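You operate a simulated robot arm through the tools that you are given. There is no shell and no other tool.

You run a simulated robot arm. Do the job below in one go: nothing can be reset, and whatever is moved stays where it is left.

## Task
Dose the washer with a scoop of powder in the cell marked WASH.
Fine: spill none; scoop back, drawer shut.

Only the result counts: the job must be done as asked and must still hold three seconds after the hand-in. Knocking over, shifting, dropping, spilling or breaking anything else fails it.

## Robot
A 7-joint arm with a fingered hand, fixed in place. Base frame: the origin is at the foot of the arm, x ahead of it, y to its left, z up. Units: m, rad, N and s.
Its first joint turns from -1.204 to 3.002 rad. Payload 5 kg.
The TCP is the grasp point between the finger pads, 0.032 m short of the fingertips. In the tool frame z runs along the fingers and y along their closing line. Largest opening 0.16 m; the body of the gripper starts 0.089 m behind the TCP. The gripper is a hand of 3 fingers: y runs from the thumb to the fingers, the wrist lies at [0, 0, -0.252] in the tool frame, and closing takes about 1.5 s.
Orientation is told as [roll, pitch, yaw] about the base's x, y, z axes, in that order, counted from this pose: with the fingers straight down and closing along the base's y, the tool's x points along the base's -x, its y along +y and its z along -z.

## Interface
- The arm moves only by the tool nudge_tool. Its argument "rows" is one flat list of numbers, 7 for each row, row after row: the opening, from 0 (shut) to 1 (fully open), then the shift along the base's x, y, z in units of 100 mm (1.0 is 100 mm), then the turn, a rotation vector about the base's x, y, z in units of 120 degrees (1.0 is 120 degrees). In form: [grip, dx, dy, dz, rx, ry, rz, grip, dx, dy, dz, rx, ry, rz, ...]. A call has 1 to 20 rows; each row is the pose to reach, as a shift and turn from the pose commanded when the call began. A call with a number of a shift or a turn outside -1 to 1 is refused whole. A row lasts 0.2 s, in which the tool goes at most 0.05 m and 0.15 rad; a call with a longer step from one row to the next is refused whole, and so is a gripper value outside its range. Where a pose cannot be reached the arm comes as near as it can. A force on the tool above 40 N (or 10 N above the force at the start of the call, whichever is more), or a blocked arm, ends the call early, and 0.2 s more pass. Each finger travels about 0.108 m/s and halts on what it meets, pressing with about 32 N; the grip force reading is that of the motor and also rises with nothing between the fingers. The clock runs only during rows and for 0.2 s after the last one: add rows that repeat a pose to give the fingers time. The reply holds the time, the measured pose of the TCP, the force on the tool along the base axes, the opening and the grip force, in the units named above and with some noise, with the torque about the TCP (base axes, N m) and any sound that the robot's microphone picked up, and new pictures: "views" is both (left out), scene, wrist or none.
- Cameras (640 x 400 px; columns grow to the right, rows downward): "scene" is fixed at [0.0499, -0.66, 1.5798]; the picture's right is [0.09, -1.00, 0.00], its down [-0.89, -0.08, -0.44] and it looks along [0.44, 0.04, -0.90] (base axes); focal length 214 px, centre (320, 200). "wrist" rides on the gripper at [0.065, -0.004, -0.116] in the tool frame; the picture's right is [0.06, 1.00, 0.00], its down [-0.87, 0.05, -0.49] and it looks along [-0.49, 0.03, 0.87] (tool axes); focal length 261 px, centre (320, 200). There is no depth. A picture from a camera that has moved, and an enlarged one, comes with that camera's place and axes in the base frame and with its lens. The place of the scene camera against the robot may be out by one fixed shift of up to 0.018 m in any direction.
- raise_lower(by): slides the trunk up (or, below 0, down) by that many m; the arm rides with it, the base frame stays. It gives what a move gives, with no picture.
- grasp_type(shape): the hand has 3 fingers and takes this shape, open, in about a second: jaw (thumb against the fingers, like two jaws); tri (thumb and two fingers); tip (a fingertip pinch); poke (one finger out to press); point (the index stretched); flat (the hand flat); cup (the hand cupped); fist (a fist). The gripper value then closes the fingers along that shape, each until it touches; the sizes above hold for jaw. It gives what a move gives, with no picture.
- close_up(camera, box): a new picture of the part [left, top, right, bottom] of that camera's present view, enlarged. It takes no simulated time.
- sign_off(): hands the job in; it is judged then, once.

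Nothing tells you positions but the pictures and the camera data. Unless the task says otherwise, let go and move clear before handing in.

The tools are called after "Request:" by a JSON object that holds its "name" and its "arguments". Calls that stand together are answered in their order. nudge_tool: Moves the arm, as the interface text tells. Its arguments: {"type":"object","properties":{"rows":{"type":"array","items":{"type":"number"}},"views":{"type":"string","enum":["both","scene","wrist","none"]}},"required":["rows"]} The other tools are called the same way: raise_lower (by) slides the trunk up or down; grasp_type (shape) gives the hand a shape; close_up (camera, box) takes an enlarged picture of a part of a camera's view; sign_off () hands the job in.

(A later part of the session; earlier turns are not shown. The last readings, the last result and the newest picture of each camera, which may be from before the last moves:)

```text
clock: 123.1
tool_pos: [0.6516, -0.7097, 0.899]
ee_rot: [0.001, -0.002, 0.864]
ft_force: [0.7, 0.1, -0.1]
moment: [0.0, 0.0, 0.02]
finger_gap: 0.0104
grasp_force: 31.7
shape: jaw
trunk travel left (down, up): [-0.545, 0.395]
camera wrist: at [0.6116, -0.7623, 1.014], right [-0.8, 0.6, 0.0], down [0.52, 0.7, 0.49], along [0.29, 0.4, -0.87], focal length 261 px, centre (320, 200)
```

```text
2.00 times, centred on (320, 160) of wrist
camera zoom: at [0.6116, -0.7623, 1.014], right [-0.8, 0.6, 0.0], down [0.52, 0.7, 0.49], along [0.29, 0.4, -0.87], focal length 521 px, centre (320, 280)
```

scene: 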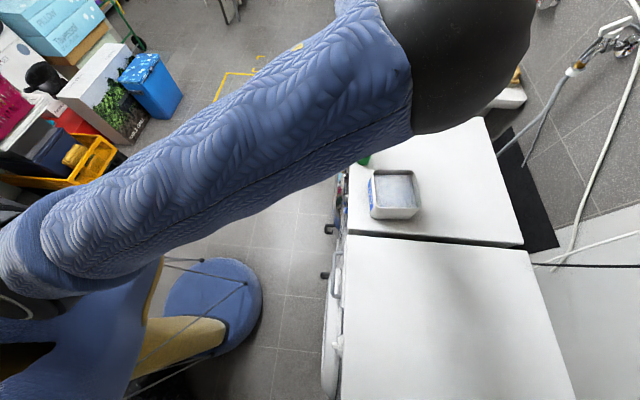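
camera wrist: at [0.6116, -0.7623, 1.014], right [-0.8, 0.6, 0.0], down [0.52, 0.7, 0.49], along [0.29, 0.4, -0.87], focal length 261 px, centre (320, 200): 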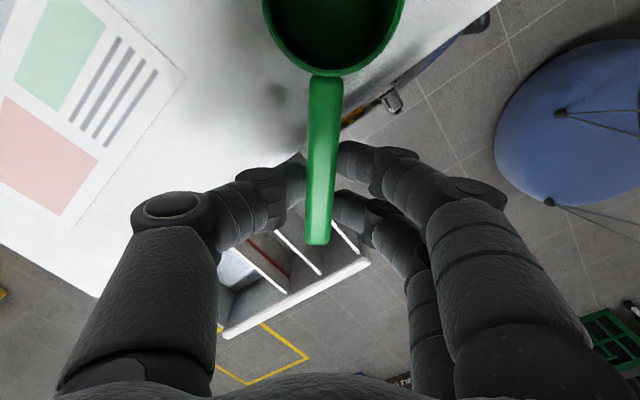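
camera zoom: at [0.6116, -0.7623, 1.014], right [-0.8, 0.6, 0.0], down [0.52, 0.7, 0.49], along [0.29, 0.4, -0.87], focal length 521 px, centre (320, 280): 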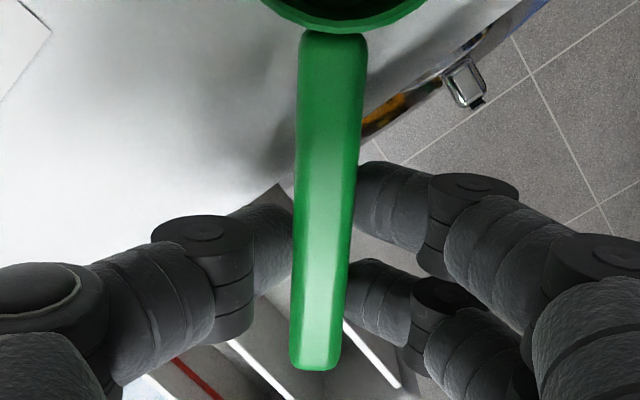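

Gripped exactly as before. I'll lift and carry the scoop toward its original place, turning the handle back to point along +y.

Request:
{"name": "nudge_tool", "arguments": {"rows": [0.02, 0, 0, 0.15, 0, 0, 0, 0.02, 0, 0, 0.35, 0, 0, 0, 0.02, 0, 0, 0.6, 0, 0, 0.03, 0.02, 0, -0.05, 0.8, 0, 0, 0.09, 0.02, -0.03, -0.1, 0.9, 0, 0, 0.15, 0.02, -0.06, -0.2, 0.9, 0, 0, 0.21, 0.02, -0.1, -0.3, 0.9, 0, 0, 0.27, 0.02, -0.15, -0.4, 0.9, 0, 0, 0.332], "views": "both"}}

```text
clock: 124.9
tool_pos: [0.6377, -0.7505, 0.987]
ee_rot: [0.001, -0.003, 1.563]
ft_force: [0.3, -0.1, -0.7]
moment: [0.03, -0.01, -0.01]
finger_gap: 0.0104
grasp_force: 31.8
shape: jaw
trunk travel left (down, up): [-0.545, 0.395]
camera wrist: at [0.64, -0.8157, 1.1032], right [-1.0, -0.05, 0.0], down [-0.05, 0.87, 0.49], along [-0.03, 0.49, -0.87], focal length 261 px, centre (320, 200)
```

scene: 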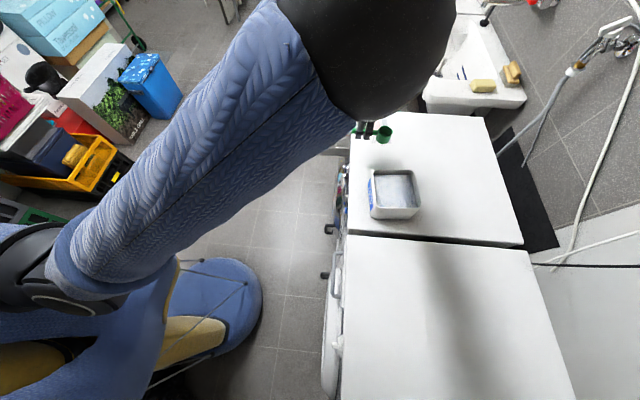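
wrist: 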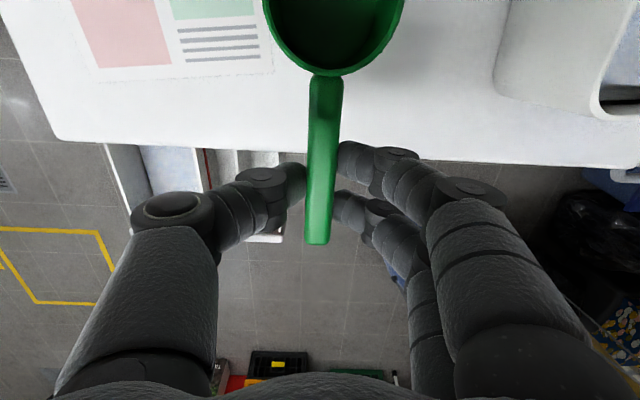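

Good. I'll lower the trunk a little to gain reach and move over the original spot.

Request:
{"name": "raise_lower", "arguments": {"by": -0.05}}

Request:
{"name": "nudge_tool", "arguments": {"rows": [0.02, -0.03, -0.12, 0, 0, 0, 0, 0.02, -0.05, -0.24, 0, 0, 0, 0, 0.02, -0.077, -0.36, 0, 0, 0, 0, 0.02, -0.077, -0.455, 0, 0, 0, 0], "views": "wrist"}}

```text
clock: 125.8
tool_pos: [0.6373, -0.7502, 0.9369]
ee_rot: [0.001, -0.001, 1.56]
ft_force: [0.3, -0.4, -0.6]
moment: [0.0, -0.02, 0.01]
finger_gap: 0.0105
grasp_force: 32.0
shape: jaw
trunk travel left (down, up): [-0.495, 0.445]
```

```text
clock: 126.8
tool_pos: [0.6282, -0.7956, 0.9377]
ee_rot: [0.002, -0.003, 1.561]
ft_force: [-0.9, 0.5, -0.5]
moment: [0.06, 0.01, 0.04]
finger_gap: 0.0106
grasp_force: 32.2
shape: jaw
trunk travel left (down, up): [-0.495, 0.445]
camera wrist: at [0.6323, -0.8612, 1.0531], right [-1.0, -0.05, 0.0], down [-0.04, 0.87, 0.49], along [-0.03, 0.49, -0.87], focal length 261 px, centre (320, 200)
```

wrist: 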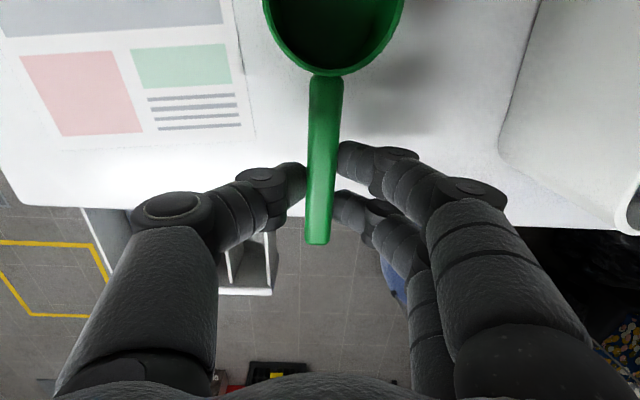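

The bowl is over its original spot (0.628, -0.880). I'll lower it to the surface.

Request:
{"name": "nudge_tool", "arguments": {"rows": [0.02, 0.01, 0, -0.12, 0, 0, 0, 0.02, 0.01, 0, -0.24, 0, 0, 0, 0.02, 0.01, 0, -0.34, 0, 0, 0, 0.02, 0.01, 0, -0.38, 0, 0, 0], "views": "none"}}

```text
clock: 127.8
tool_pos: [0.6302, -0.7948, 0.8995]
ee_rot: [0.003, -0.001, 1.56]
ft_force: [0.2, 0.0, 0.0]
moment: [0.03, 0.0, 0.01]
finger_gap: 0.0105
grasp_force: 31.6
shape: jaw
trunk travel left (down, up): [-0.495, 0.445]
```

Request:
{"name": "nudge_tool", "arguments": {"rows": [0.02, 0, 0, -0.015, 0, 0, 0, 0.02, 0, 0, -0.025, 0, 0, 0], "views": "none"}}

```text
clock: 128.4
tool_pos: [0.6295, -0.796, 0.8967]
ee_rot: [0.002, -0.002, 1.56]
ft_force: [-0.1, 0.4, 0.6]
moment: [-0.04, 0.04, 0.0]
finger_gap: 0.0103
grasp_force: 32.0
shape: jaw
trunk travel left (down, up): [-0.495, 0.445]
```

The bowl is just touching. I'll settle it a millimetre more, release slowly, and rise.

Request:
{"name": "nudge_tool", "arguments": {"rows": [0.02, 0, 0, -0.01, 0, 0, 0, 0.06, 0, 0, -0.01, 0, 0, 0, 0.1, 0, 0, -0.01, 0, 0, 0, 0.15, 0, 0, -0.01, 0, 0, 0, 0.22, 0, 0, -0.01, 0, 0, 0, 0.3, 0, 0, -0.01, 0, 0, 0, 0.35, 0, 0, 0.1, 0, 0, 0, 0.4, 0, 0, 0.3, 0, 0, 0, 0.4, 0, 0, 0.6, 0, 0, 0, 0.4, 0, 0, 0.9, 0, 0, 0], "views": "both"}}

```text
clock: 130.7
tool_pos: [0.6325, -0.7945, 0.9873]
ee_rot: [0.002, -0.001, 1.56]
ft_force: [-0.1, -0.3, 0.4]
moment: [-0.02, 0.01, 0.0]
finger_gap: 0.0637
grasp_force: 0.1
shape: jaw
trunk travel left (down, up): [-0.495, 0.445]
camera wrist: at [0.6345, -0.8595, 1.1032], right [-1.0, -0.05, 0.0], down [-0.04, 0.87, 0.49], along [-0.03, 0.49, -0.87], focal length 261 px, centre (320, 200)
```

scene: 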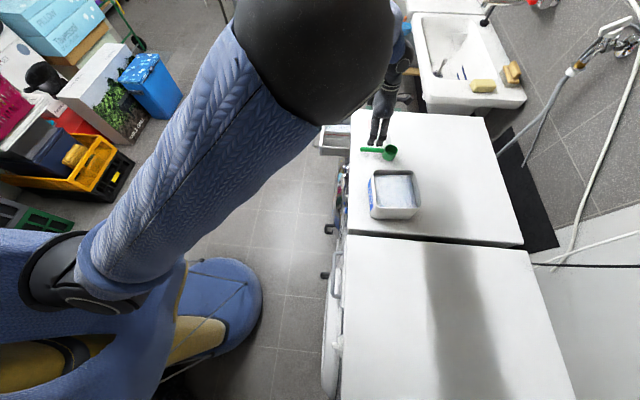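
wrist: 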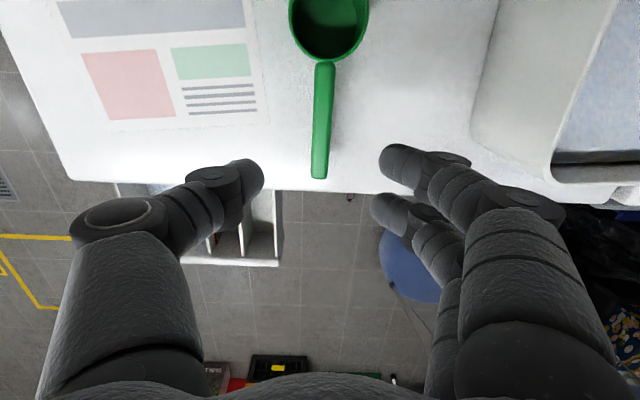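

The scoop is back and standing. I'll compare with the starting picture at the same zoom, for both scoop and box.

Request:
{"name": "close_up", "arguments": {"camera": "scene", "box": [320, 90, 540, 240]}}

Request:
{"name": "close_up", "arguments": {"camera": "scene", "box": [300, 100, 400, 250]}}

```text
2.67 times, centred on (430, 165) of scene
camera zoom: at [0.0499, -0.66, 1.5798], right [0.09, -1.0, 0.0], down [-0.89, -0.08, -0.44], along [0.44, 0.04, -0.9], focal length 572 px, centre (27, 293)
```

zoom: 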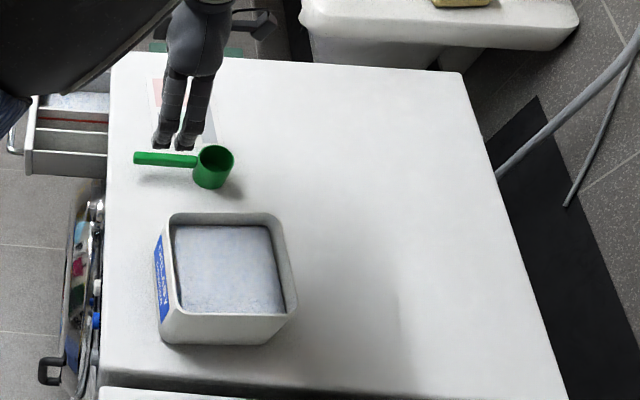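

```text
2.67 times, centred on (350, 175) of scene
camera zoom: at [0.0499, -0.66, 1.5798], right [0.09, -1.0, 0.0], down [-0.89, -0.08, -0.44], along [0.44, 0.04, -0.9], focal length 572 px, centre (240, 267)
```

zoom: 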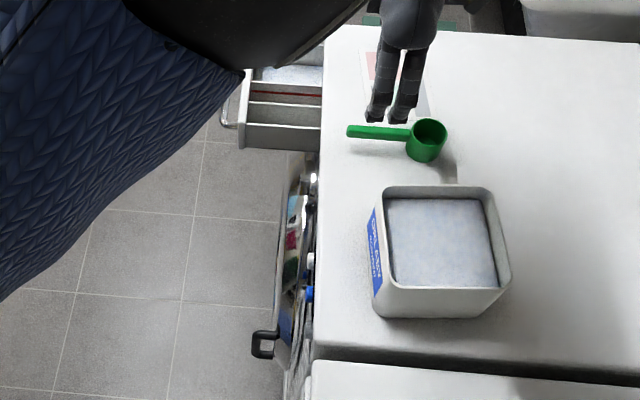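

The scoop matches its starting place exactly. The box sits about 1.8 cm off in -x and 1.7 cm off in -y, so I'll grip it gently across its sides and slide it back. First I'll raise up, open wide and move above it.

Request:
{"name": "raise_lower", "arguments": {"by": 0.1}}

Request:
{"name": "nudge_tool", "arguments": {"rows": [0.5, -0.1, 0.1, 0.1, -0.05, 0, 0, 0.6, -0.25, 0.15, 0.1, -0.1, 0, 0, 0.7, -0.4, 0.15, 0.1, -0.15, 0, 0, 0.8, -0.6, 0.1, 0.1, -0.2, 0, 0, 0.9, -0.8, 0.1, 0.1, -0.24, 0, 0, 1, -1.0, 0.1, 0.1, -0.2865, 0, 0], "views": "both"}}

```text
clock: 132.0
tool_pos: [0.6313, -0.7952, 1.0863]
ee_rot: [0.001, -0.003, 1.561]
ft_force: [-0.4, -0.3, -0.2]
moment: [0.04, -0.02, -0.03]
finger_gap: 0.0638
grasp_force: 0.0
shape: jaw
trunk travel left (down, up): [-0.595, 0.345]
```

```text
clock: 133.4
tool_pos: [0.5316, -0.7842, 1.0966]
ee_rot: [-0.007, 0.599, 1.557]
ft_force: [-1.1, -0.6, 0.1]
moment: [0.0, -0.03, -0.01]
finger_gap: 0.1597
grasp_force: 0.2
shape: jaw
trunk travel left (down, up): [-0.595, 0.345]
camera wrist: at [0.534, -0.7734, 1.2292], right [-1.0, -0.04, 0.03], down [-0.04, 1.0, -0.09], along [-0.03, -0.09, -1.0], focal length 261 px, centre (320, 200)
```

scene: 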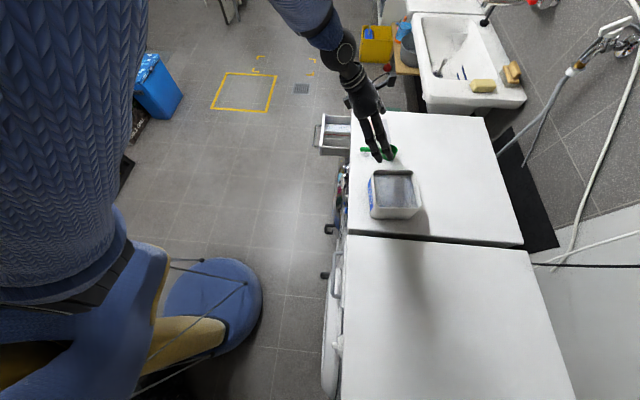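
wrist: 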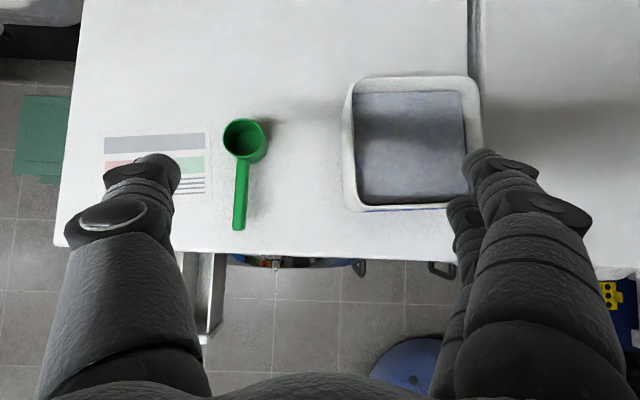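

Perfect top view: the box rim spans x≈0.356–0.501, y≈-0.939 to -0.793, confirming the offset. I'll move over it with the jaws straddling its x sides.

Request:
{"name": "nudge_tool", "arguments": {"rows": [1, -0.25, -0.1, 0, 0, 0, 0, 1, -0.5, -0.2, 0, 0, 0, 0, 1, -0.75, -0.35, 0, 0, 0, 0, 1, -1.0, -0.5, 0, 0, 0, 0, 1, -1.0, -0.6, -0.2, 0, 0, 0], "views": "both"}}

```text
clock: 134.6
tool_pos: [0.4314, -0.8467, 1.0745]
ee_rot: [-0.002, 0.598, 1.557]
ft_force: [1.3, 0.6, -0.1]
moment: [0.01, 0.03, -0.01]
finger_gap: 0.1599
grasp_force: 0.0
shape: jaw
trunk travel left (down, up): [-0.595, 0.345]
camera wrist: at [0.4349, -0.8351, 1.2072], right [-1.0, -0.04, 0.03], down [-0.04, 1.0, -0.08], along [-0.03, -0.08, -1.0], focal length 261 px, centre (320, 200)
```

scene: 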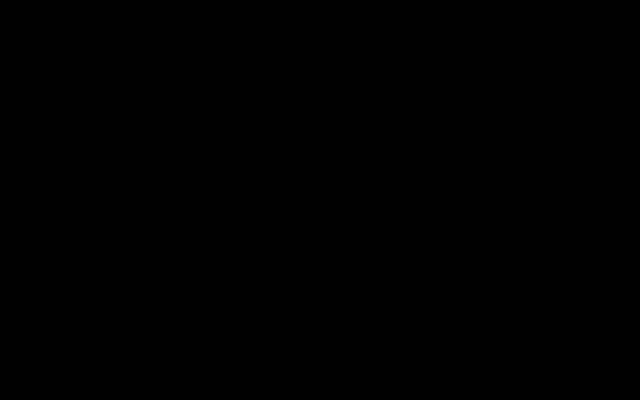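
wrist: 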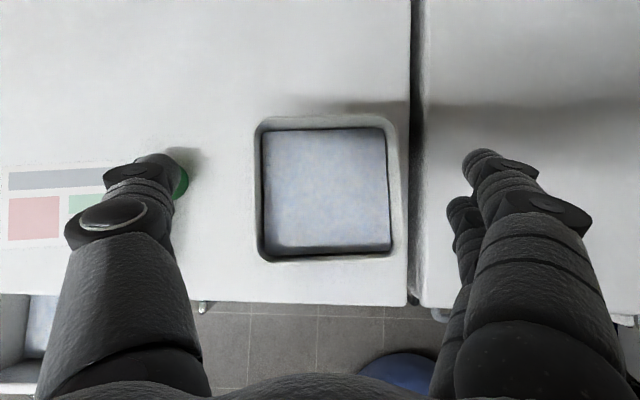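

The scene camera is blocked by the elbow for the moment, but the wrist view is clear. I'll zoom in to measure the box edges.

Request:
{"name": "close_up", "arguments": {"camera": "wrist", "box": [230, 100, 430, 280]}}

```text
2.22 times, centred on (330, 190) of wrist
camera zoom: at [0.4349, -0.8351, 1.2072], right [-1.0, -0.04, 0.03], down [-0.04, 1.0, -0.08], along [-0.03, -0.08, -1.0], focal length 579 px, centre (298, 222)
```

zoom: 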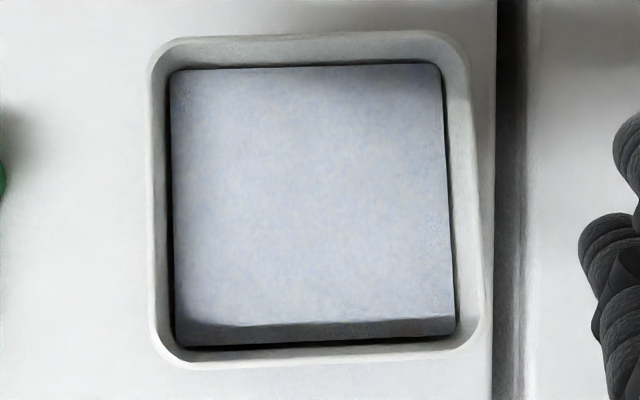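

The box is centred near (0.423, -0.867) and about 14 cm wide, so the 16 cm jaws fit around it. I'll centre and descend part way, then check clearance.

Request:
{"name": "nudge_tool", "arguments": {"rows": [1, -0.04, -0.04, -0.2, 0, 0, 0, 1, -0.08, -0.08, -0.4, 0, 0, 0, 1, -0.08, -0.08, -0.6, 0, 0, 0], "views": "both"}}

```text
clock: 135.4
tool_pos: [0.4233, -0.8544, 1.0146]
ee_rot: [-0.004, 0.598, 1.559]
ft_force: [0.0, -1.0, -0.9]
moment: [0.01, 0.0, -0.01]
finger_gap: 0.1597
grasp_force: 0.0
shape: jaw
trunk travel left (down, up): [-0.595, 0.345]
camera wrist: at [0.4266, -0.8422, 1.1472], right [-1.0, -0.04, 0.03], down [-0.04, 1.0, -0.08], along [-0.03, -0.08, -1.0], focal length 261 px, centre (320, 200)
```

scene: 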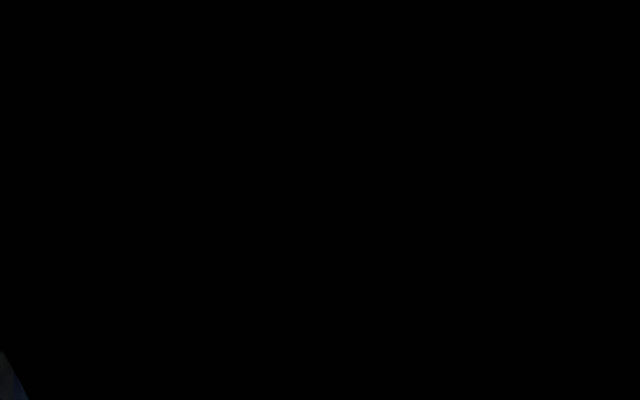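
wrist: 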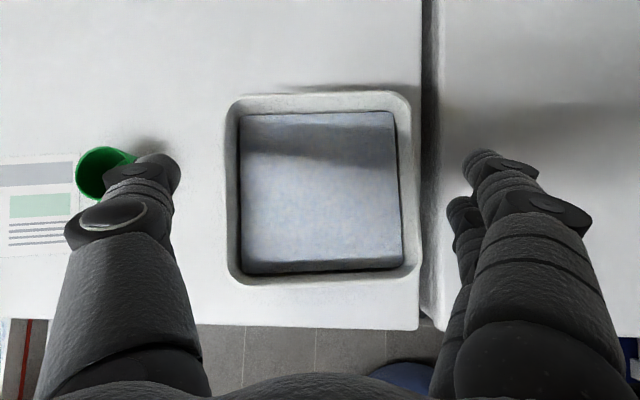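

Clearances look even on both sides (about 1 cm each). I'll descend until the rim is between the finger pads.

Request:
{"name": "nudge_tool", "arguments": {"rows": [1, 0, 0, -0.15, 0, 0, 0, 1, 0, 0, -0.3, 0, 0, 0, 1, 0, 0, -0.45, 0, 0, 0, 1, 0, 0, -0.55, 0, 0, 0], "views": "wrist"}}

```text
clock: 136.4
tool_pos: [0.4243, -0.8535, 0.9596]
ee_rot: [-0.007, 0.598, 1.557]
ft_force: [-1.5, -1.4, 2.0]
moment: [0.05, 0.27, 0.1]
finger_gap: 0.16
grasp_force: 0.1
shape: jaw
trunk travel left (down, up): [-0.595, 0.345]
camera wrist: at [0.4266, -0.8413, 1.0934], right [-1.0, -0.04, 0.03], down [-0.04, 1.0, -0.08], along [-0.03, -0.09, -1.0], focal length 261 px, centre (320, 200)
```

wrist: 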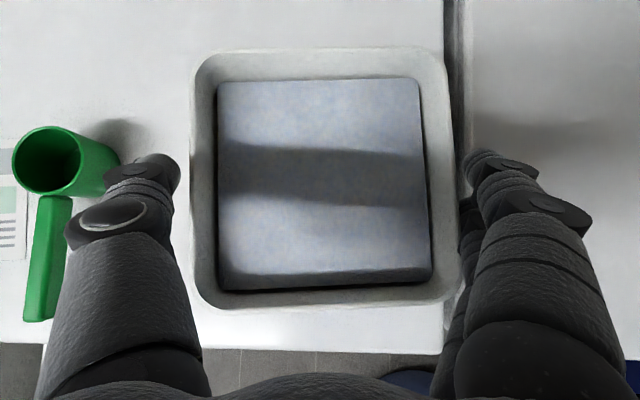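

A finger lightly brushes the rim. I'll close gently onto the box's sides.

Request:
{"name": "nudge_tool", "arguments": {"rows": [0.96, 0, 0, 0, 0, 0, 0, 0.93, 0, 0, 0, 0, 0, 0, 0.9, 0, 0, 0, 0, 0, 0, 0.87, 0, 0, 0, 0, 0, 0, 0.84, 0, 0, 0, 0, 0, 0], "views": "wrist"}}

```text
clock: 137.6
tool_pos: [0.4236, -0.8515, 0.9605]
ee_rot: [-0.005, 0.6, 1.558]
ft_force: [-3.5, 1.8, -0.8]
moment: [0.05, -0.04, 0.02]
finger_gap: 0.1447
grasp_force: 32.0
shape: jaw
trunk travel left (down, up): [-0.595, 0.345]
camera wrist: at [0.4269, -0.8414, 1.0928], right [-1.0, -0.04, 0.03], down [-0.04, 1.0, -0.08], along [-0.03, -0.08, -1.0], focal length 261 px, centre (320, 200)
```

wrist: 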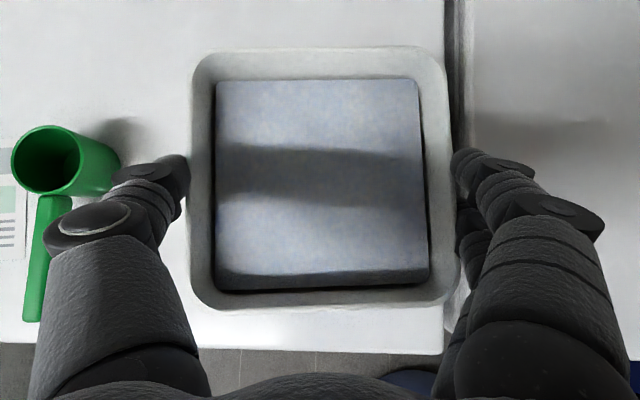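

The box is held firmly (gap 14.5 cm). I'll slide it back by about 1.7 cm in +x and +y.

Request:
{"name": "nudge_tool", "arguments": {"rows": [0.84, 0.03, 0.03, 0, 0, 0, 0, 0.84, 0.07, 0.07, 0, 0, 0, 0, 0.84, 0.11, 0.11, 0, 0, 0, 0, 0.84, 0.15, 0.15, 0, 0, 0, 0, 0.84, 0.17, 0.17, 0, 0, 0, 0, 0.84, 0.17, 0.17, 0, 0, 0, 0], "views": "both"}}

```text
clock: 139.0
tool_pos: [0.4417, -0.8353, 0.9612]
ee_rot: [-0.006, 0.596, 1.558]
ft_force: [-0.7, -0.3, 0.5]
moment: [0.06, 0.06, -0.03]
finger_gap: 0.1446
grasp_force: 32.2
shape: jaw
trunk travel left (down, up): [-0.595, 0.345]
camera wrist: at [0.4446, -0.8245, 1.0939], right [-1.0, -0.04, 0.03], down [-0.04, 1.0, -0.08], along [-0.03, -0.08, -1.0], focal length 261 px, centre (320, 200)
```

scene: 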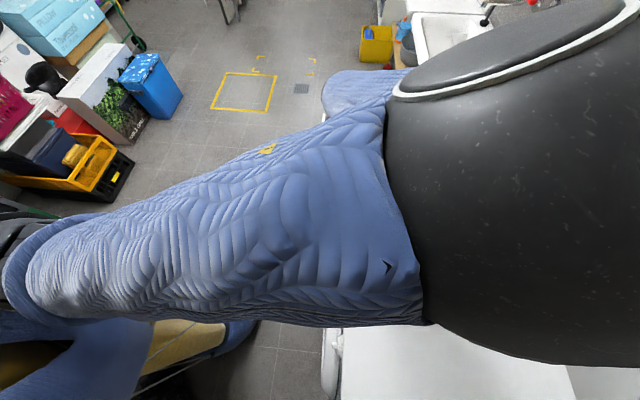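
wrist: 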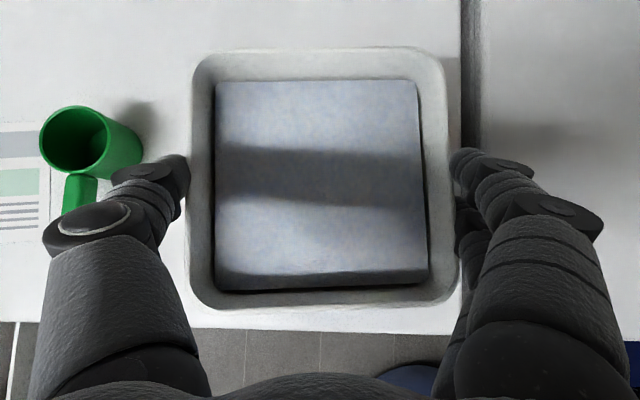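

The box moved with the hand. I'll release and rise, then check its place with the scene camera.

Request:
{"name": "nudge_tool", "arguments": {"rows": [0.88, 0, 0, 0, 0, 0, 0, 0.92, 0, 0, 0, 0, 0, 0, 0.96, 0, 0, 0, 0, 0, 0, 1, 0, 0, 0, 0, 0, 0, 1, 0, 0, 0, 0, 0, 0, 1, 0, 0, 0.2, 0, 0, 0, 1, 0, 0, 0.45, 0, 0, 0, 1, 0, 0, 0.7, 0, 0, 0, 1, 0, 0, 1.0, 0, 0, 0], "views": "both"}}

```text
clock: 141.0
tool_pos: [0.4403, -0.8354, 1.0609]
ee_rot: [-0.007, 0.597, 1.558]
ft_force: [0.0, -0.5, 0.6]
moment: [0.02, -0.02, 0.0]
finger_gap: 0.1601
grasp_force: 0.1
shape: jaw
trunk travel left (down, up): [-0.595, 0.345]
camera wrist: at [0.4431, -0.8239, 1.1944], right [-1.0, -0.04, 0.03], down [-0.04, 1.0, -0.08], along [-0.03, -0.09, -1.0], focal length 261 px, centre (320, 200)
```

scene: 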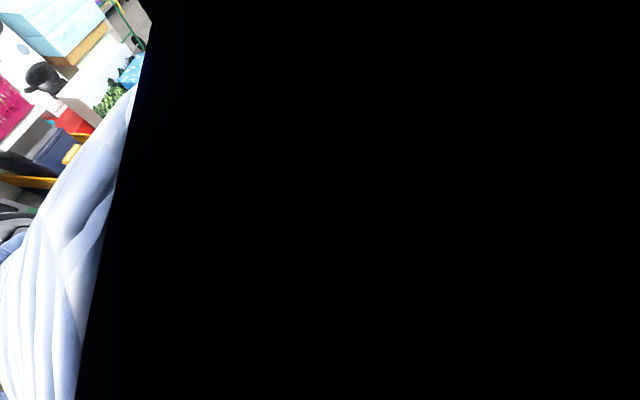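
wrist: 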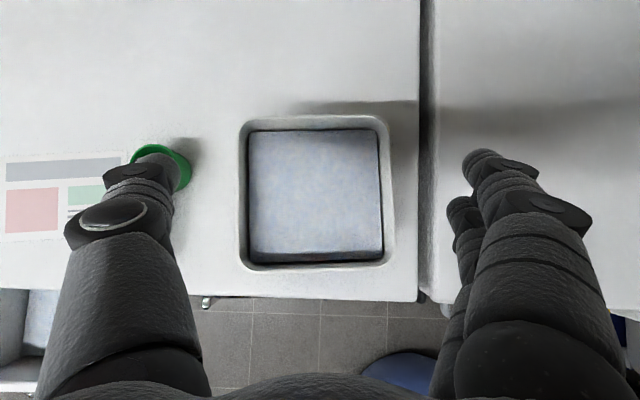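

Box released. I'll retrace outwards so the elbow clears the scene camera.

Request:
{"name": "nudge_tool", "arguments": {"rows": [1, 0.1, 0.05, 0.2, 0, 0, 0, 0.9, 0.3, 0.15, 0.35, 0, 0, 0, 0.8, 0.55, 0.3, 0.35, 0, 0, 0, 0.7, 0.8, 0.5, 0.35, 0, 0, 0, 0.6, 1.0, 0.6, 0.35, 0, 0, 0], "views": "scene"}}

Request:
{"name": "close_up", "arguments": {"camera": "scene", "box": [320, 90, 540, 240]}}

```text
clock: 142.2
tool_pos: [0.5414, -0.7773, 1.0962]
ee_rot: [-0.005, 0.597, 1.56]
ft_force: [0.3, 0.0, 0.7]
moment: [-0.01, 0.02, -0.02]
finger_gap: 0.0964
grasp_force: 0.1
shape: jaw
trunk travel left (down, up): [-0.595, 0.345]
```

scene: 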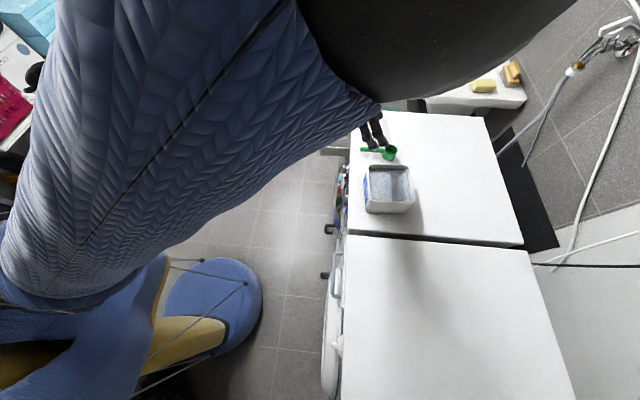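

```text
2.67 times, centred on (430, 165) of scene
camera zoom: at [0.0499, -0.66, 1.5798], right [0.09, -1.0, 0.0], down [-0.89, -0.08, -0.44], along [0.44, 0.04, -0.9], focal length 572 px, centre (27, 293)
```

zoom: 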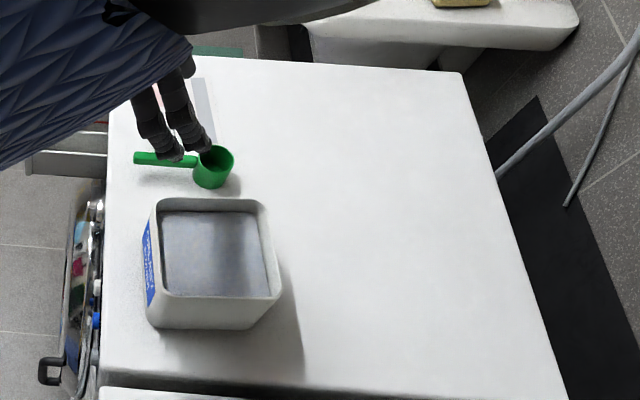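

The box is nearly back. I'll compare using the same zoom I took just before scooping.

Request:
{"name": "close_up", "arguments": {"camera": "scene", "box": [330, 110, 450, 240]}}

Request:
{"name": "close_up", "arguments": {"camera": "scene", "box": [300, 100, 400, 250]}}

```text
3.08 times, centred on (390, 175) of scene
camera zoom: at [0.0499, -0.66, 1.5798], right [0.09, -1.0, 0.0], down [-0.89, -0.08, -0.44], along [0.44, 0.04, -0.9], focal length 660 px, centre (105, 277)
```

zoom: 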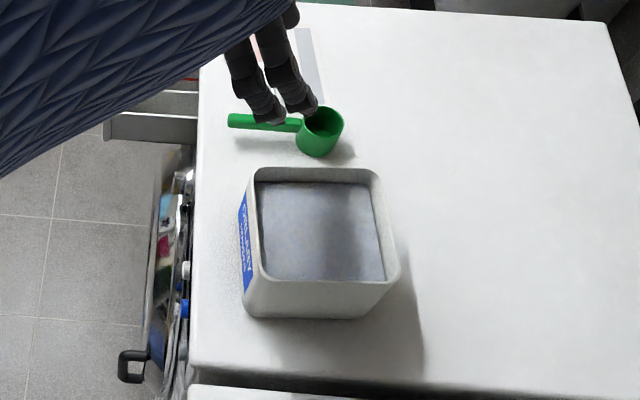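

```text
2.67 times, centred on (350, 175) of scene
camera zoom: at [0.0499, -0.66, 1.5798], right [0.09, -1.0, 0.0], down [-0.89, -0.08, -0.44], along [0.44, 0.04, -0.9], focal length 572 px, centre (240, 267)
```

zoom: 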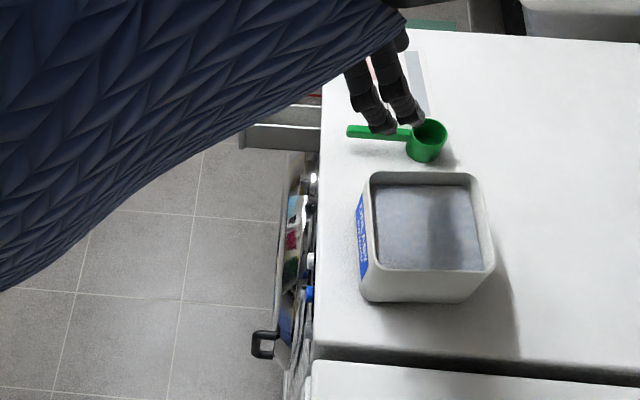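

I'll take a wrist view from nearly the same place as before to compare the box position directly.

Request:
{"name": "nudge_tool", "arguments": {"rows": [0.6, -0.1, -0.06, 0, 0, 0, 0], "views": "wrist"}}

Request:
{"name": "close_up", "arguments": {"camera": "wrist", "box": [320, 60, 500, 230]}}

```text
clock: 142.6
tool_pos: [0.5322, -0.7807, 1.0978]
ee_rot: [-0.007, 0.599, 1.557]
ft_force: [0.2, 0.7, -0.6]
moment: [0.0, -0.02, 0.04]
finger_gap: 0.0962
grasp_force: 0.1
shape: jaw
trunk travel left (down, up): [-0.595, 0.345]
camera wrist: at [0.5346, -0.7701, 1.2299], right [-1.0, -0.04, 0.03], down [-0.05, 1.0, -0.08], along [-0.03, -0.08, -1.0], focal length 261 px, centre (320, 200)
```

wrist: 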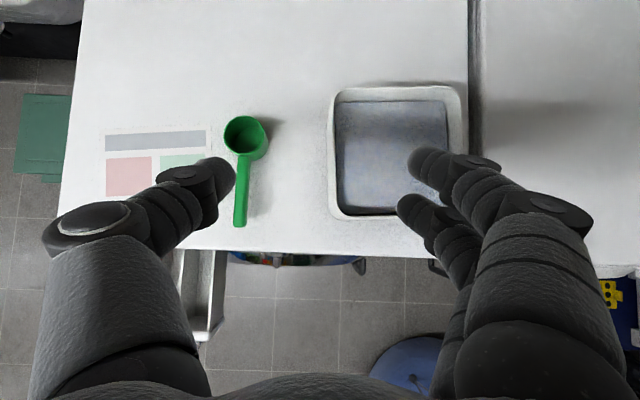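

```text
2.35 times, centred on (410, 145) of wrist
camera zoom: at [0.5346, -0.7701, 1.2299], right [-1.0, -0.04, 0.03], down [-0.05, 1.0, -0.08], along [-0.03, -0.08, -1.0], focal length 613 px, centre (108, 329)
```

zoom: 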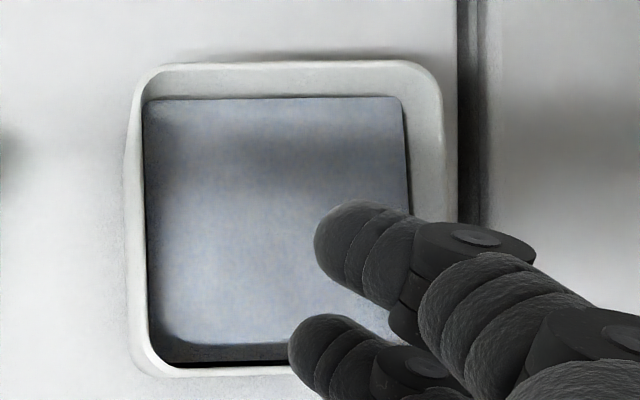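

The box is back within a few millimetres of where it started. Now the last part: closing the drawer. I'll move away from the washer top and turn the hand back to face the drawer.

Request:
{"name": "nudge_tool", "arguments": {"rows": [0.5, 0.1, 0.15, 0, -0.0024, -0.0409, -0.0371, 0.4, 0.25, 0.3, 0, -0.0048, -0.0817, -0.0742, 0.3, 0.4, 0.5, -0.1, -0.0072, -0.1226, -0.1113, 0.2, 0.55, 0.7, -0.15, -0.0095, -0.1634, -0.1484, 0.1, 0.7, 0.85, -0.2, -0.0119, -0.2043, -0.1855, 0, 0.9, 1.0, -0.3, -0.0143, -0.2452, -0.2226], "views": "none"}}

Request:
{"name": "nudge_tool", "arguments": {"rows": [0, 0.2, 0.2, -0.1, -0.0024, -0.0409, -0.0371, 0, 0.4, 0.4, -0.2, -0.0048, -0.0817, -0.0742, 0, 0.6, 0.6, -0.3, -0.0072, -0.1226, -0.1113, 0, 0.75, 0.8, -0.4, -0.0095, -0.1634, -0.1484, 0, 0.9, 0.9, -0.5, -0.0119, -0.2043, -0.1855, 0, 1.0, 1.0, -0.5, -0.0143, -0.2451, -0.2225], "views": "both"}}

```text
clock: 144.0
tool_pos: [0.6199, -0.6801, 1.0655]
ee_rot: [-0.562, 0.427, 0.8]
ft_force: [0.0, 0.3, 0.1]
moment: [-0.03, 0.02, -0.04]
finger_gap: 0.0001
grasp_force: 27.5
shape: jaw
trunk travel left (down, up): [-0.595, 0.345]
```

```text
clock: 145.4
tool_pos: [0.7213, -0.5817, 1.0172]
ee_rot: [-0.848, 0.0, 0.261]
ft_force: [0.1, -0.3, 0.6]
moment: [0.03, 0.0, -0.03]
finger_gap: 0.0002
grasp_force: 32.1
shape: jaw
trunk travel left (down, up): [-0.595, 0.345]
camera wrist: at [0.6363, -0.5172, 1.0971], right [-0.23, 0.62, -0.75], down [0.73, 0.62, 0.28], along [0.64, -0.48, -0.6], focal length 261 px, centre (320, 200)
```

scene: 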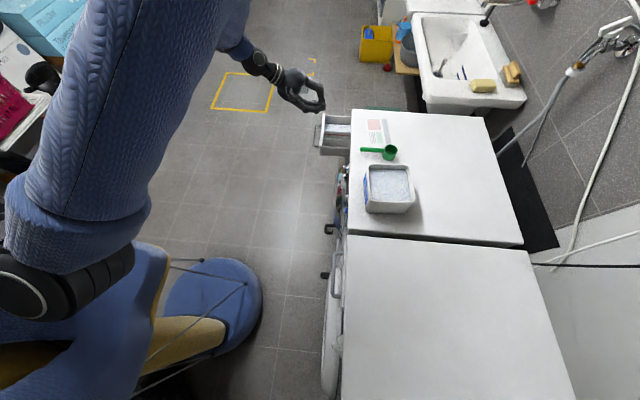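
wrist: 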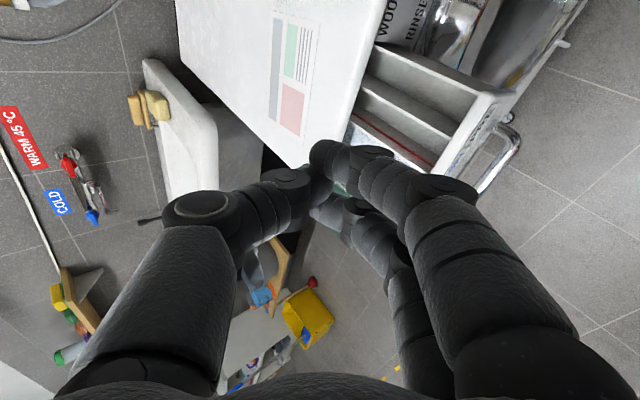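

Orientation is set and the scene view is clear. One more comparison of box and scoop with the starting picture before pushing the drawer.

Request:
{"name": "close_up", "arguments": {"camera": "scene", "box": [320, 90, 540, 240]}}

Request:
{"name": "close_up", "arguments": {"camera": "scene", "box": [300, 80, 380, 170]}}

```text
2.67 times, centred on (430, 165) of scene
camera zoom: at [0.0499, -0.66, 1.5798], right [0.09, -1.0, 0.0], down [-0.89, -0.08, -0.44], along [0.44, 0.04, -0.9], focal length 572 px, centre (27, 293)
```

zoom: 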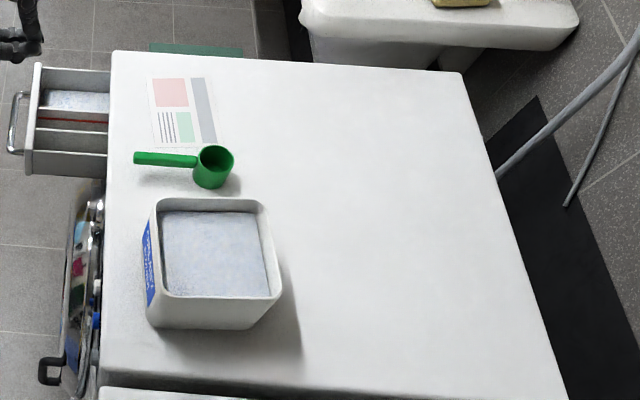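

```text
4.44 times, centred on (340, 125) of scene
camera zoom: at [0.0499, -0.66, 1.5798], right [0.09, -1.0, 0.0], down [-0.89, -0.08, -0.44], along [0.44, 0.04, -0.9], focal length 953 px, centre (231, 533)
```

zoom: 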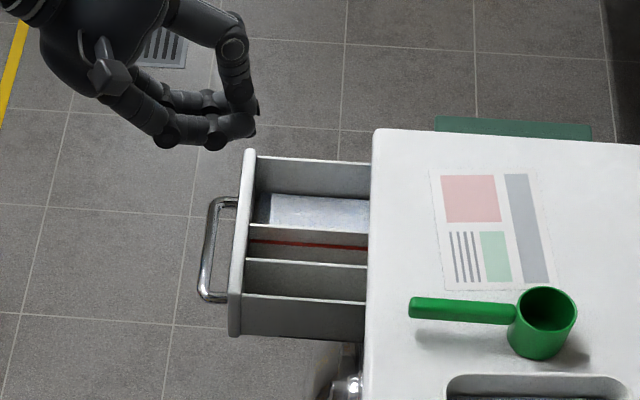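

Everything matches the starting layout apart from a few millimetres on the box. I'll now line the closed fingertips up with the drawer face above the bar.

Request:
{"name": "nudge_tool", "arguments": {"rows": [0, 0.1, 0.2, 0, 0, 0, 0, 0, 0.25, 0.45, 0, 0, 0, 0, 0, 0.4, 0.65, 0, 0, 0, 0, 0, 0.53, 0.8, 0, 0, 0, 0], "views": "none"}}

Request:
{"name": "raise_lower", "arguments": {"by": -0.08}}

Request:
{"name": "nudge_tool", "arguments": {"rows": [0, 0, 0, -0.3, 0, 0, 0, 0, 0, 0, -0.6, 0, 0, 0, 0, 0, 0, -0.9, 0, 0, 0], "views": "both"}}

```text
clock: 146.4
tool_pos: [0.7688, -0.5302, 1.015]
ee_rot: [-0.829, -0.01, 0.276]
ft_force: [0.3, 0.5, 0.1]
moment: [-0.01, -0.01, 0.01]
finger_gap: 0.0001
grasp_force: 32.0
shape: jaw
out of reach, approached as far as the arm can: row 3, 4
trunk travel left (down, up): [-0.595, 0.345]
```

```text
clock: 147.6
tool_pos: [0.7691, -0.5303, 0.9352]
ee_rot: [-0.83, -0.009, 0.278]
ft_force: [-0.5, 0.0, 0.2]
moment: [-0.02, 0.0, 0.02]
finger_gap: 0.0
grasp_force: 32.1
shape: jaw
trunk travel left (down, up): [-0.515, 0.425]
```

```text
clock: 148.3
tool_pos: [0.7713, -0.531, 0.8427]
ee_rot: [-0.83, -0.011, 0.277]
ft_force: [-0.6, -0.3, 0.2]
moment: [0.05, 0.03, 0.01]
finger_gap: 0.0001
grasp_force: 32.0
shape: jaw
trunk travel left (down, up): [-0.515, 0.425]
camera wrist: at [0.6831, -0.4701, 0.9235], right [-0.24, 0.63, -0.74], down [0.72, 0.62, 0.3], along [0.65, -0.46, -0.61], focal length 261 px, centre (320, 200)
```

scene: 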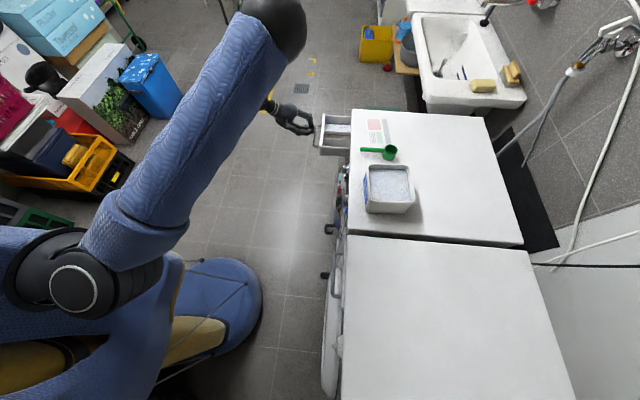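
wrist: 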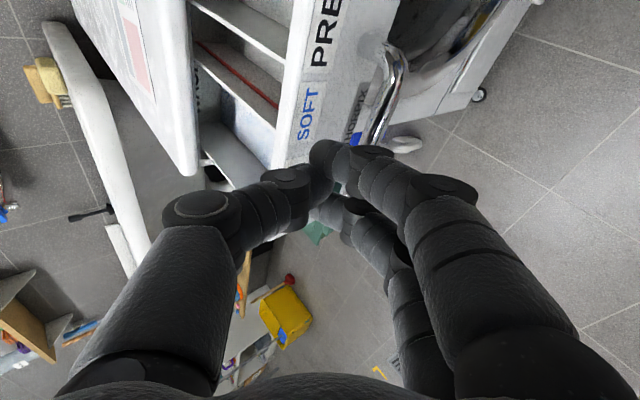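

Fingertips are in front of the drawer face, above the bar. I'll drop 1.5 cm and push the drawer in along -y, slowly.

Request:
{"name": "nudge_tool", "arguments": {"rows": [0, 0, 0, -0.15, 0, 0, 0, 0, 0, -0.1, -0.15, 0, 0, 0, 0, 0, -0.22, -0.15, 0, 0, 0, 0, 0, -0.34, -0.15, 0, 0, 0, 0, 0, -0.46, -0.15, 0, 0, 0, 0, 0, -0.58, -0.15, 0, 0, 0, 0, 0, -0.7, -0.15, 0, 0, 0], "views": "both"}}

```text
clock: 149.9
tool_pos: [0.7688, -0.6022, 0.8298]
ee_rot: [-0.828, -0.011, 0.277]
ft_force: [-1.0, 0.4, -0.7]
moment: [-0.01, 0.03, -0.02]
finger_gap: 0.0
grasp_force: 32.3
shape: jaw
trunk travel left (down, up): [-0.515, 0.425]
camera wrist: at [0.6817, -0.5407, 0.9102], right [-0.24, 0.63, -0.74], down [0.72, 0.62, 0.3], along [0.65, -0.46, -0.61], focal length 261 px, centre (320, 200)
```

scene: 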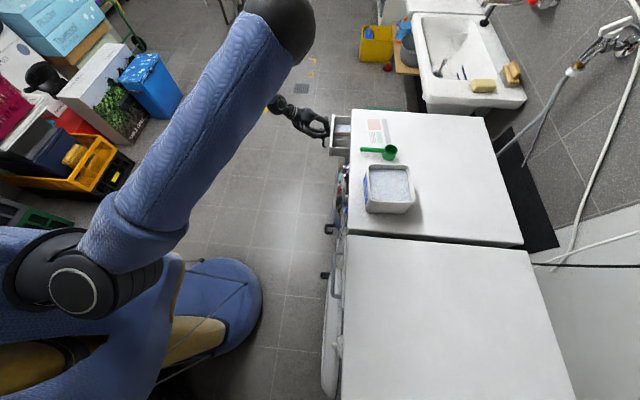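
wrist: 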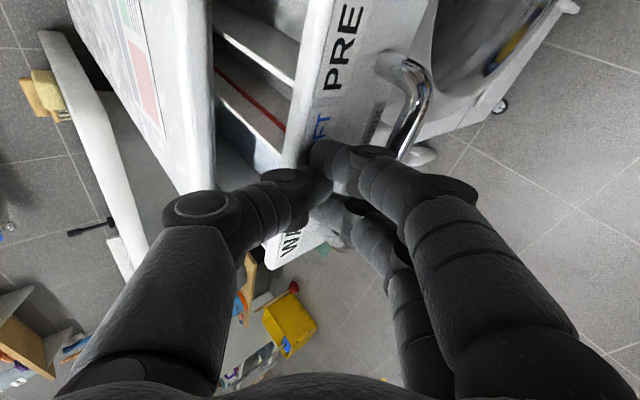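

The drawer is sliding in smoothly. I'll continue to the stop.

Request:
{"name": "nudge_tool", "arguments": {"rows": [0, 0, -0.12, 0, 0, 0, 0, 0, 0, -0.24, 0, 0, 0, 0, 0, 0, -0.36, 0, 0, 0, 0, 0, 0, -0.48, 0, 0, 0, 0, 0, 0, -0.6, 0, 0, 0, 0, 0, 0, -0.7, 0, 0, 0, 0, 0, 0, -0.8, 0, 0, 0, 0], "views": "both"}}

```text
clock: 151.6
tool_pos: [0.7686, -0.6827, 0.8296]
ee_rot: [-0.829, -0.011, 0.278]
ft_force: [0.6, -0.7, -0.6]
moment: [-0.02, 0.0, 0.0]
finger_gap: 0.0001
grasp_force: 32.0
shape: jaw
trunk travel left (down, up): [-0.515, 0.425]
camera wrist: at [0.6815, -0.6209, 0.9092], right [-0.24, 0.63, -0.74], down [0.72, 0.62, 0.3], along [0.65, -0.46, -0.61], focal length 261 px, centre (320, 200)
```

scene: 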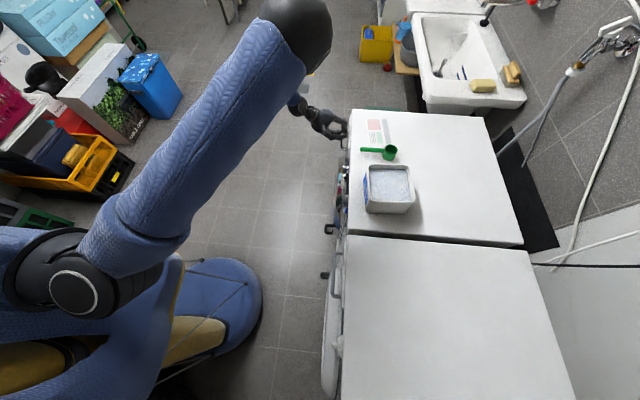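
wrist: 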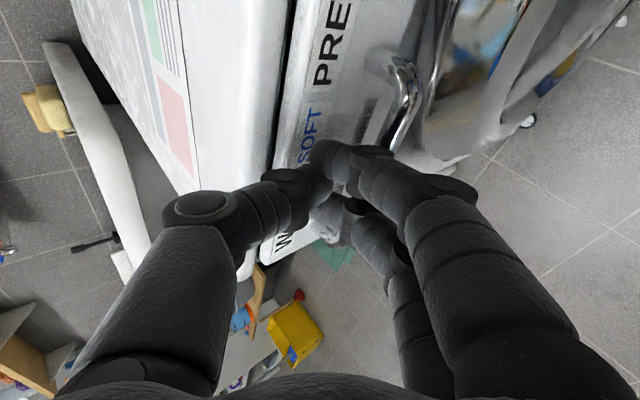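

Almost shut. I'll press in the last couple of centimetres in small steps until I feel the stop.

Request:
{"name": "nudge_tool", "arguments": {"rows": [0, 0, -0.06, 0, 0, 0, 0, 0, 0, -0.12, 0, 0, 0, 0, 0, 0, -0.18, 0, 0, 0, 0], "views": "wrist"}}

Request:
{"name": "close_up", "arguments": {"camera": "wrist", "box": [220, 20, 400, 270]}}

```text
clock: 152.3
tool_pos: [0.7694, -0.6912, 0.8305]
ee_rot: [-0.82, -0.013, 0.282]
ft_force: [-3.0, 32.9, 4.1]
moment: [0.69, 0.16, -0.56]
finger_gap: 0.0004
grasp_force: 31.7
shape: jaw
trunk travel left (down, up): [-0.515, 0.425]
stopped in row 3: the force on the tool passed its limit at 45 N (the readings are from after the stop); the commanded pose is now the measured one
camera wrist: at [0.6821, -0.6314, 0.9111], right [-0.24, 0.64, -0.73], down [0.72, 0.62, 0.31], along [0.65, -0.45, -0.61], focal length 261 px, centre (320, 200)
```

wrist: 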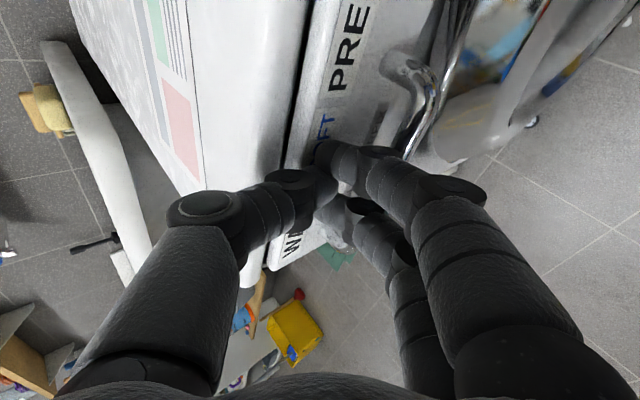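

```text
1.60 times, centred on (310, 145) of wrist
camera zoom: at [0.6821, -0.6314, 0.9111], right [-0.24, 0.64, -0.73], down [0.72, 0.62, 0.31], along [0.65, -0.45, -0.61], focal length 417 px, centre (336, 288)
```

zoom: 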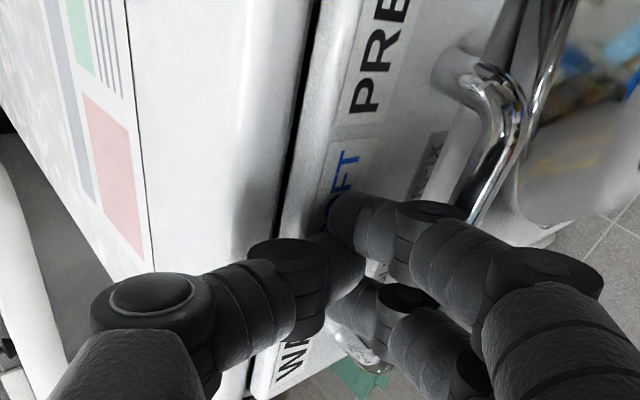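

A firm stop was reached. I'll back away and check that the drawer is flush as at the start.

Request:
{"name": "nudge_tool", "arguments": {"rows": [0, 0, 0.1, 0, 0, 0, 0, 0, 0, 0.3, 0.05, 0.01, 0, 0, 0, -0.05, 0.5, 0.15, 0.02, 0, 0, 0, -0.1, 0.7, 0.3, 0.03, 0, 0, 0, -0.2, 0.9, 0.5, 0.04, 0, 0], "views": "both"}}

Request:
{"name": "close_up", "arguments": {"camera": "scene", "box": [300, 100, 400, 250]}}

Request:
{"name": "close_up", "arguments": {"camera": "wrist", "box": [220, 0, 460, 240]}}

```text
clock: 153.6
tool_pos: [0.7487, -0.605, 0.8804]
ee_rot: [-0.744, -0.035, 0.276]
ft_force: [-0.6, 0.3, 0.0]
moment: [0.02, -0.02, 0.0]
finger_gap: 0.0001
grasp_force: 31.6
shape: jaw
trunk travel left (down, up): [-0.515, 0.425]
camera wrist: at [0.6624, -0.551, 0.9662], right [-0.24, 0.7, -0.68], down [0.72, 0.59, 0.36], along [0.65, -0.41, -0.64], focal length 261 px, centre (320, 200)
```

scene: 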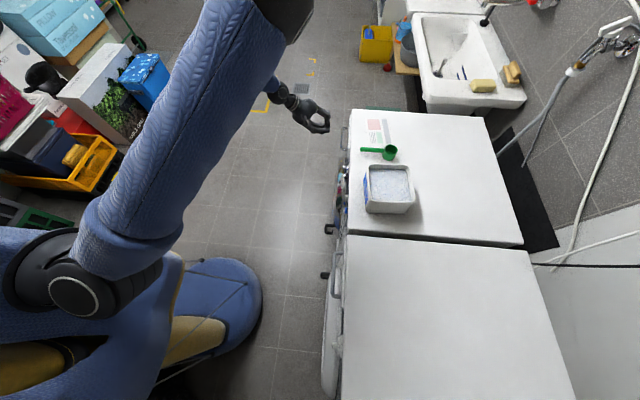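
wrist: 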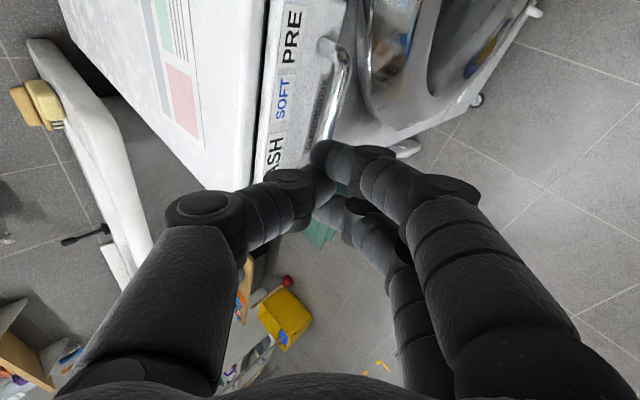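

```text
2.67 times, centred on (350, 175) of scene
camera zoom: at [0.0499, -0.66, 1.5798], right [0.09, -1.0, 0.0], down [-0.89, -0.08, -0.44], along [0.44, 0.04, -0.9], focal length 572 px, centre (240, 267)
```

zoom: 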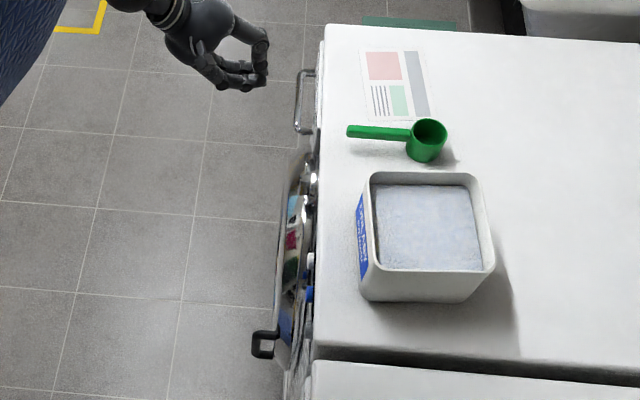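

```text
1.67 times, centred on (340, 120) of wrist
camera zoom: at [0.6624, -0.551, 0.9662], right [-0.24, 0.7, -0.68], down [0.72, 0.59, 0.36], along [0.65, -0.41, -0.64], focal length 434 px, centre (287, 333)
```

zoom: 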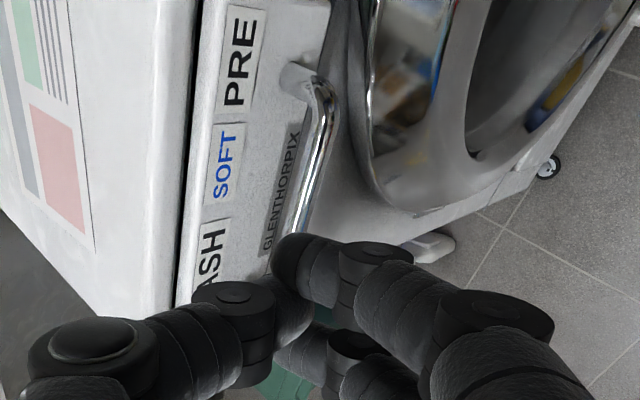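

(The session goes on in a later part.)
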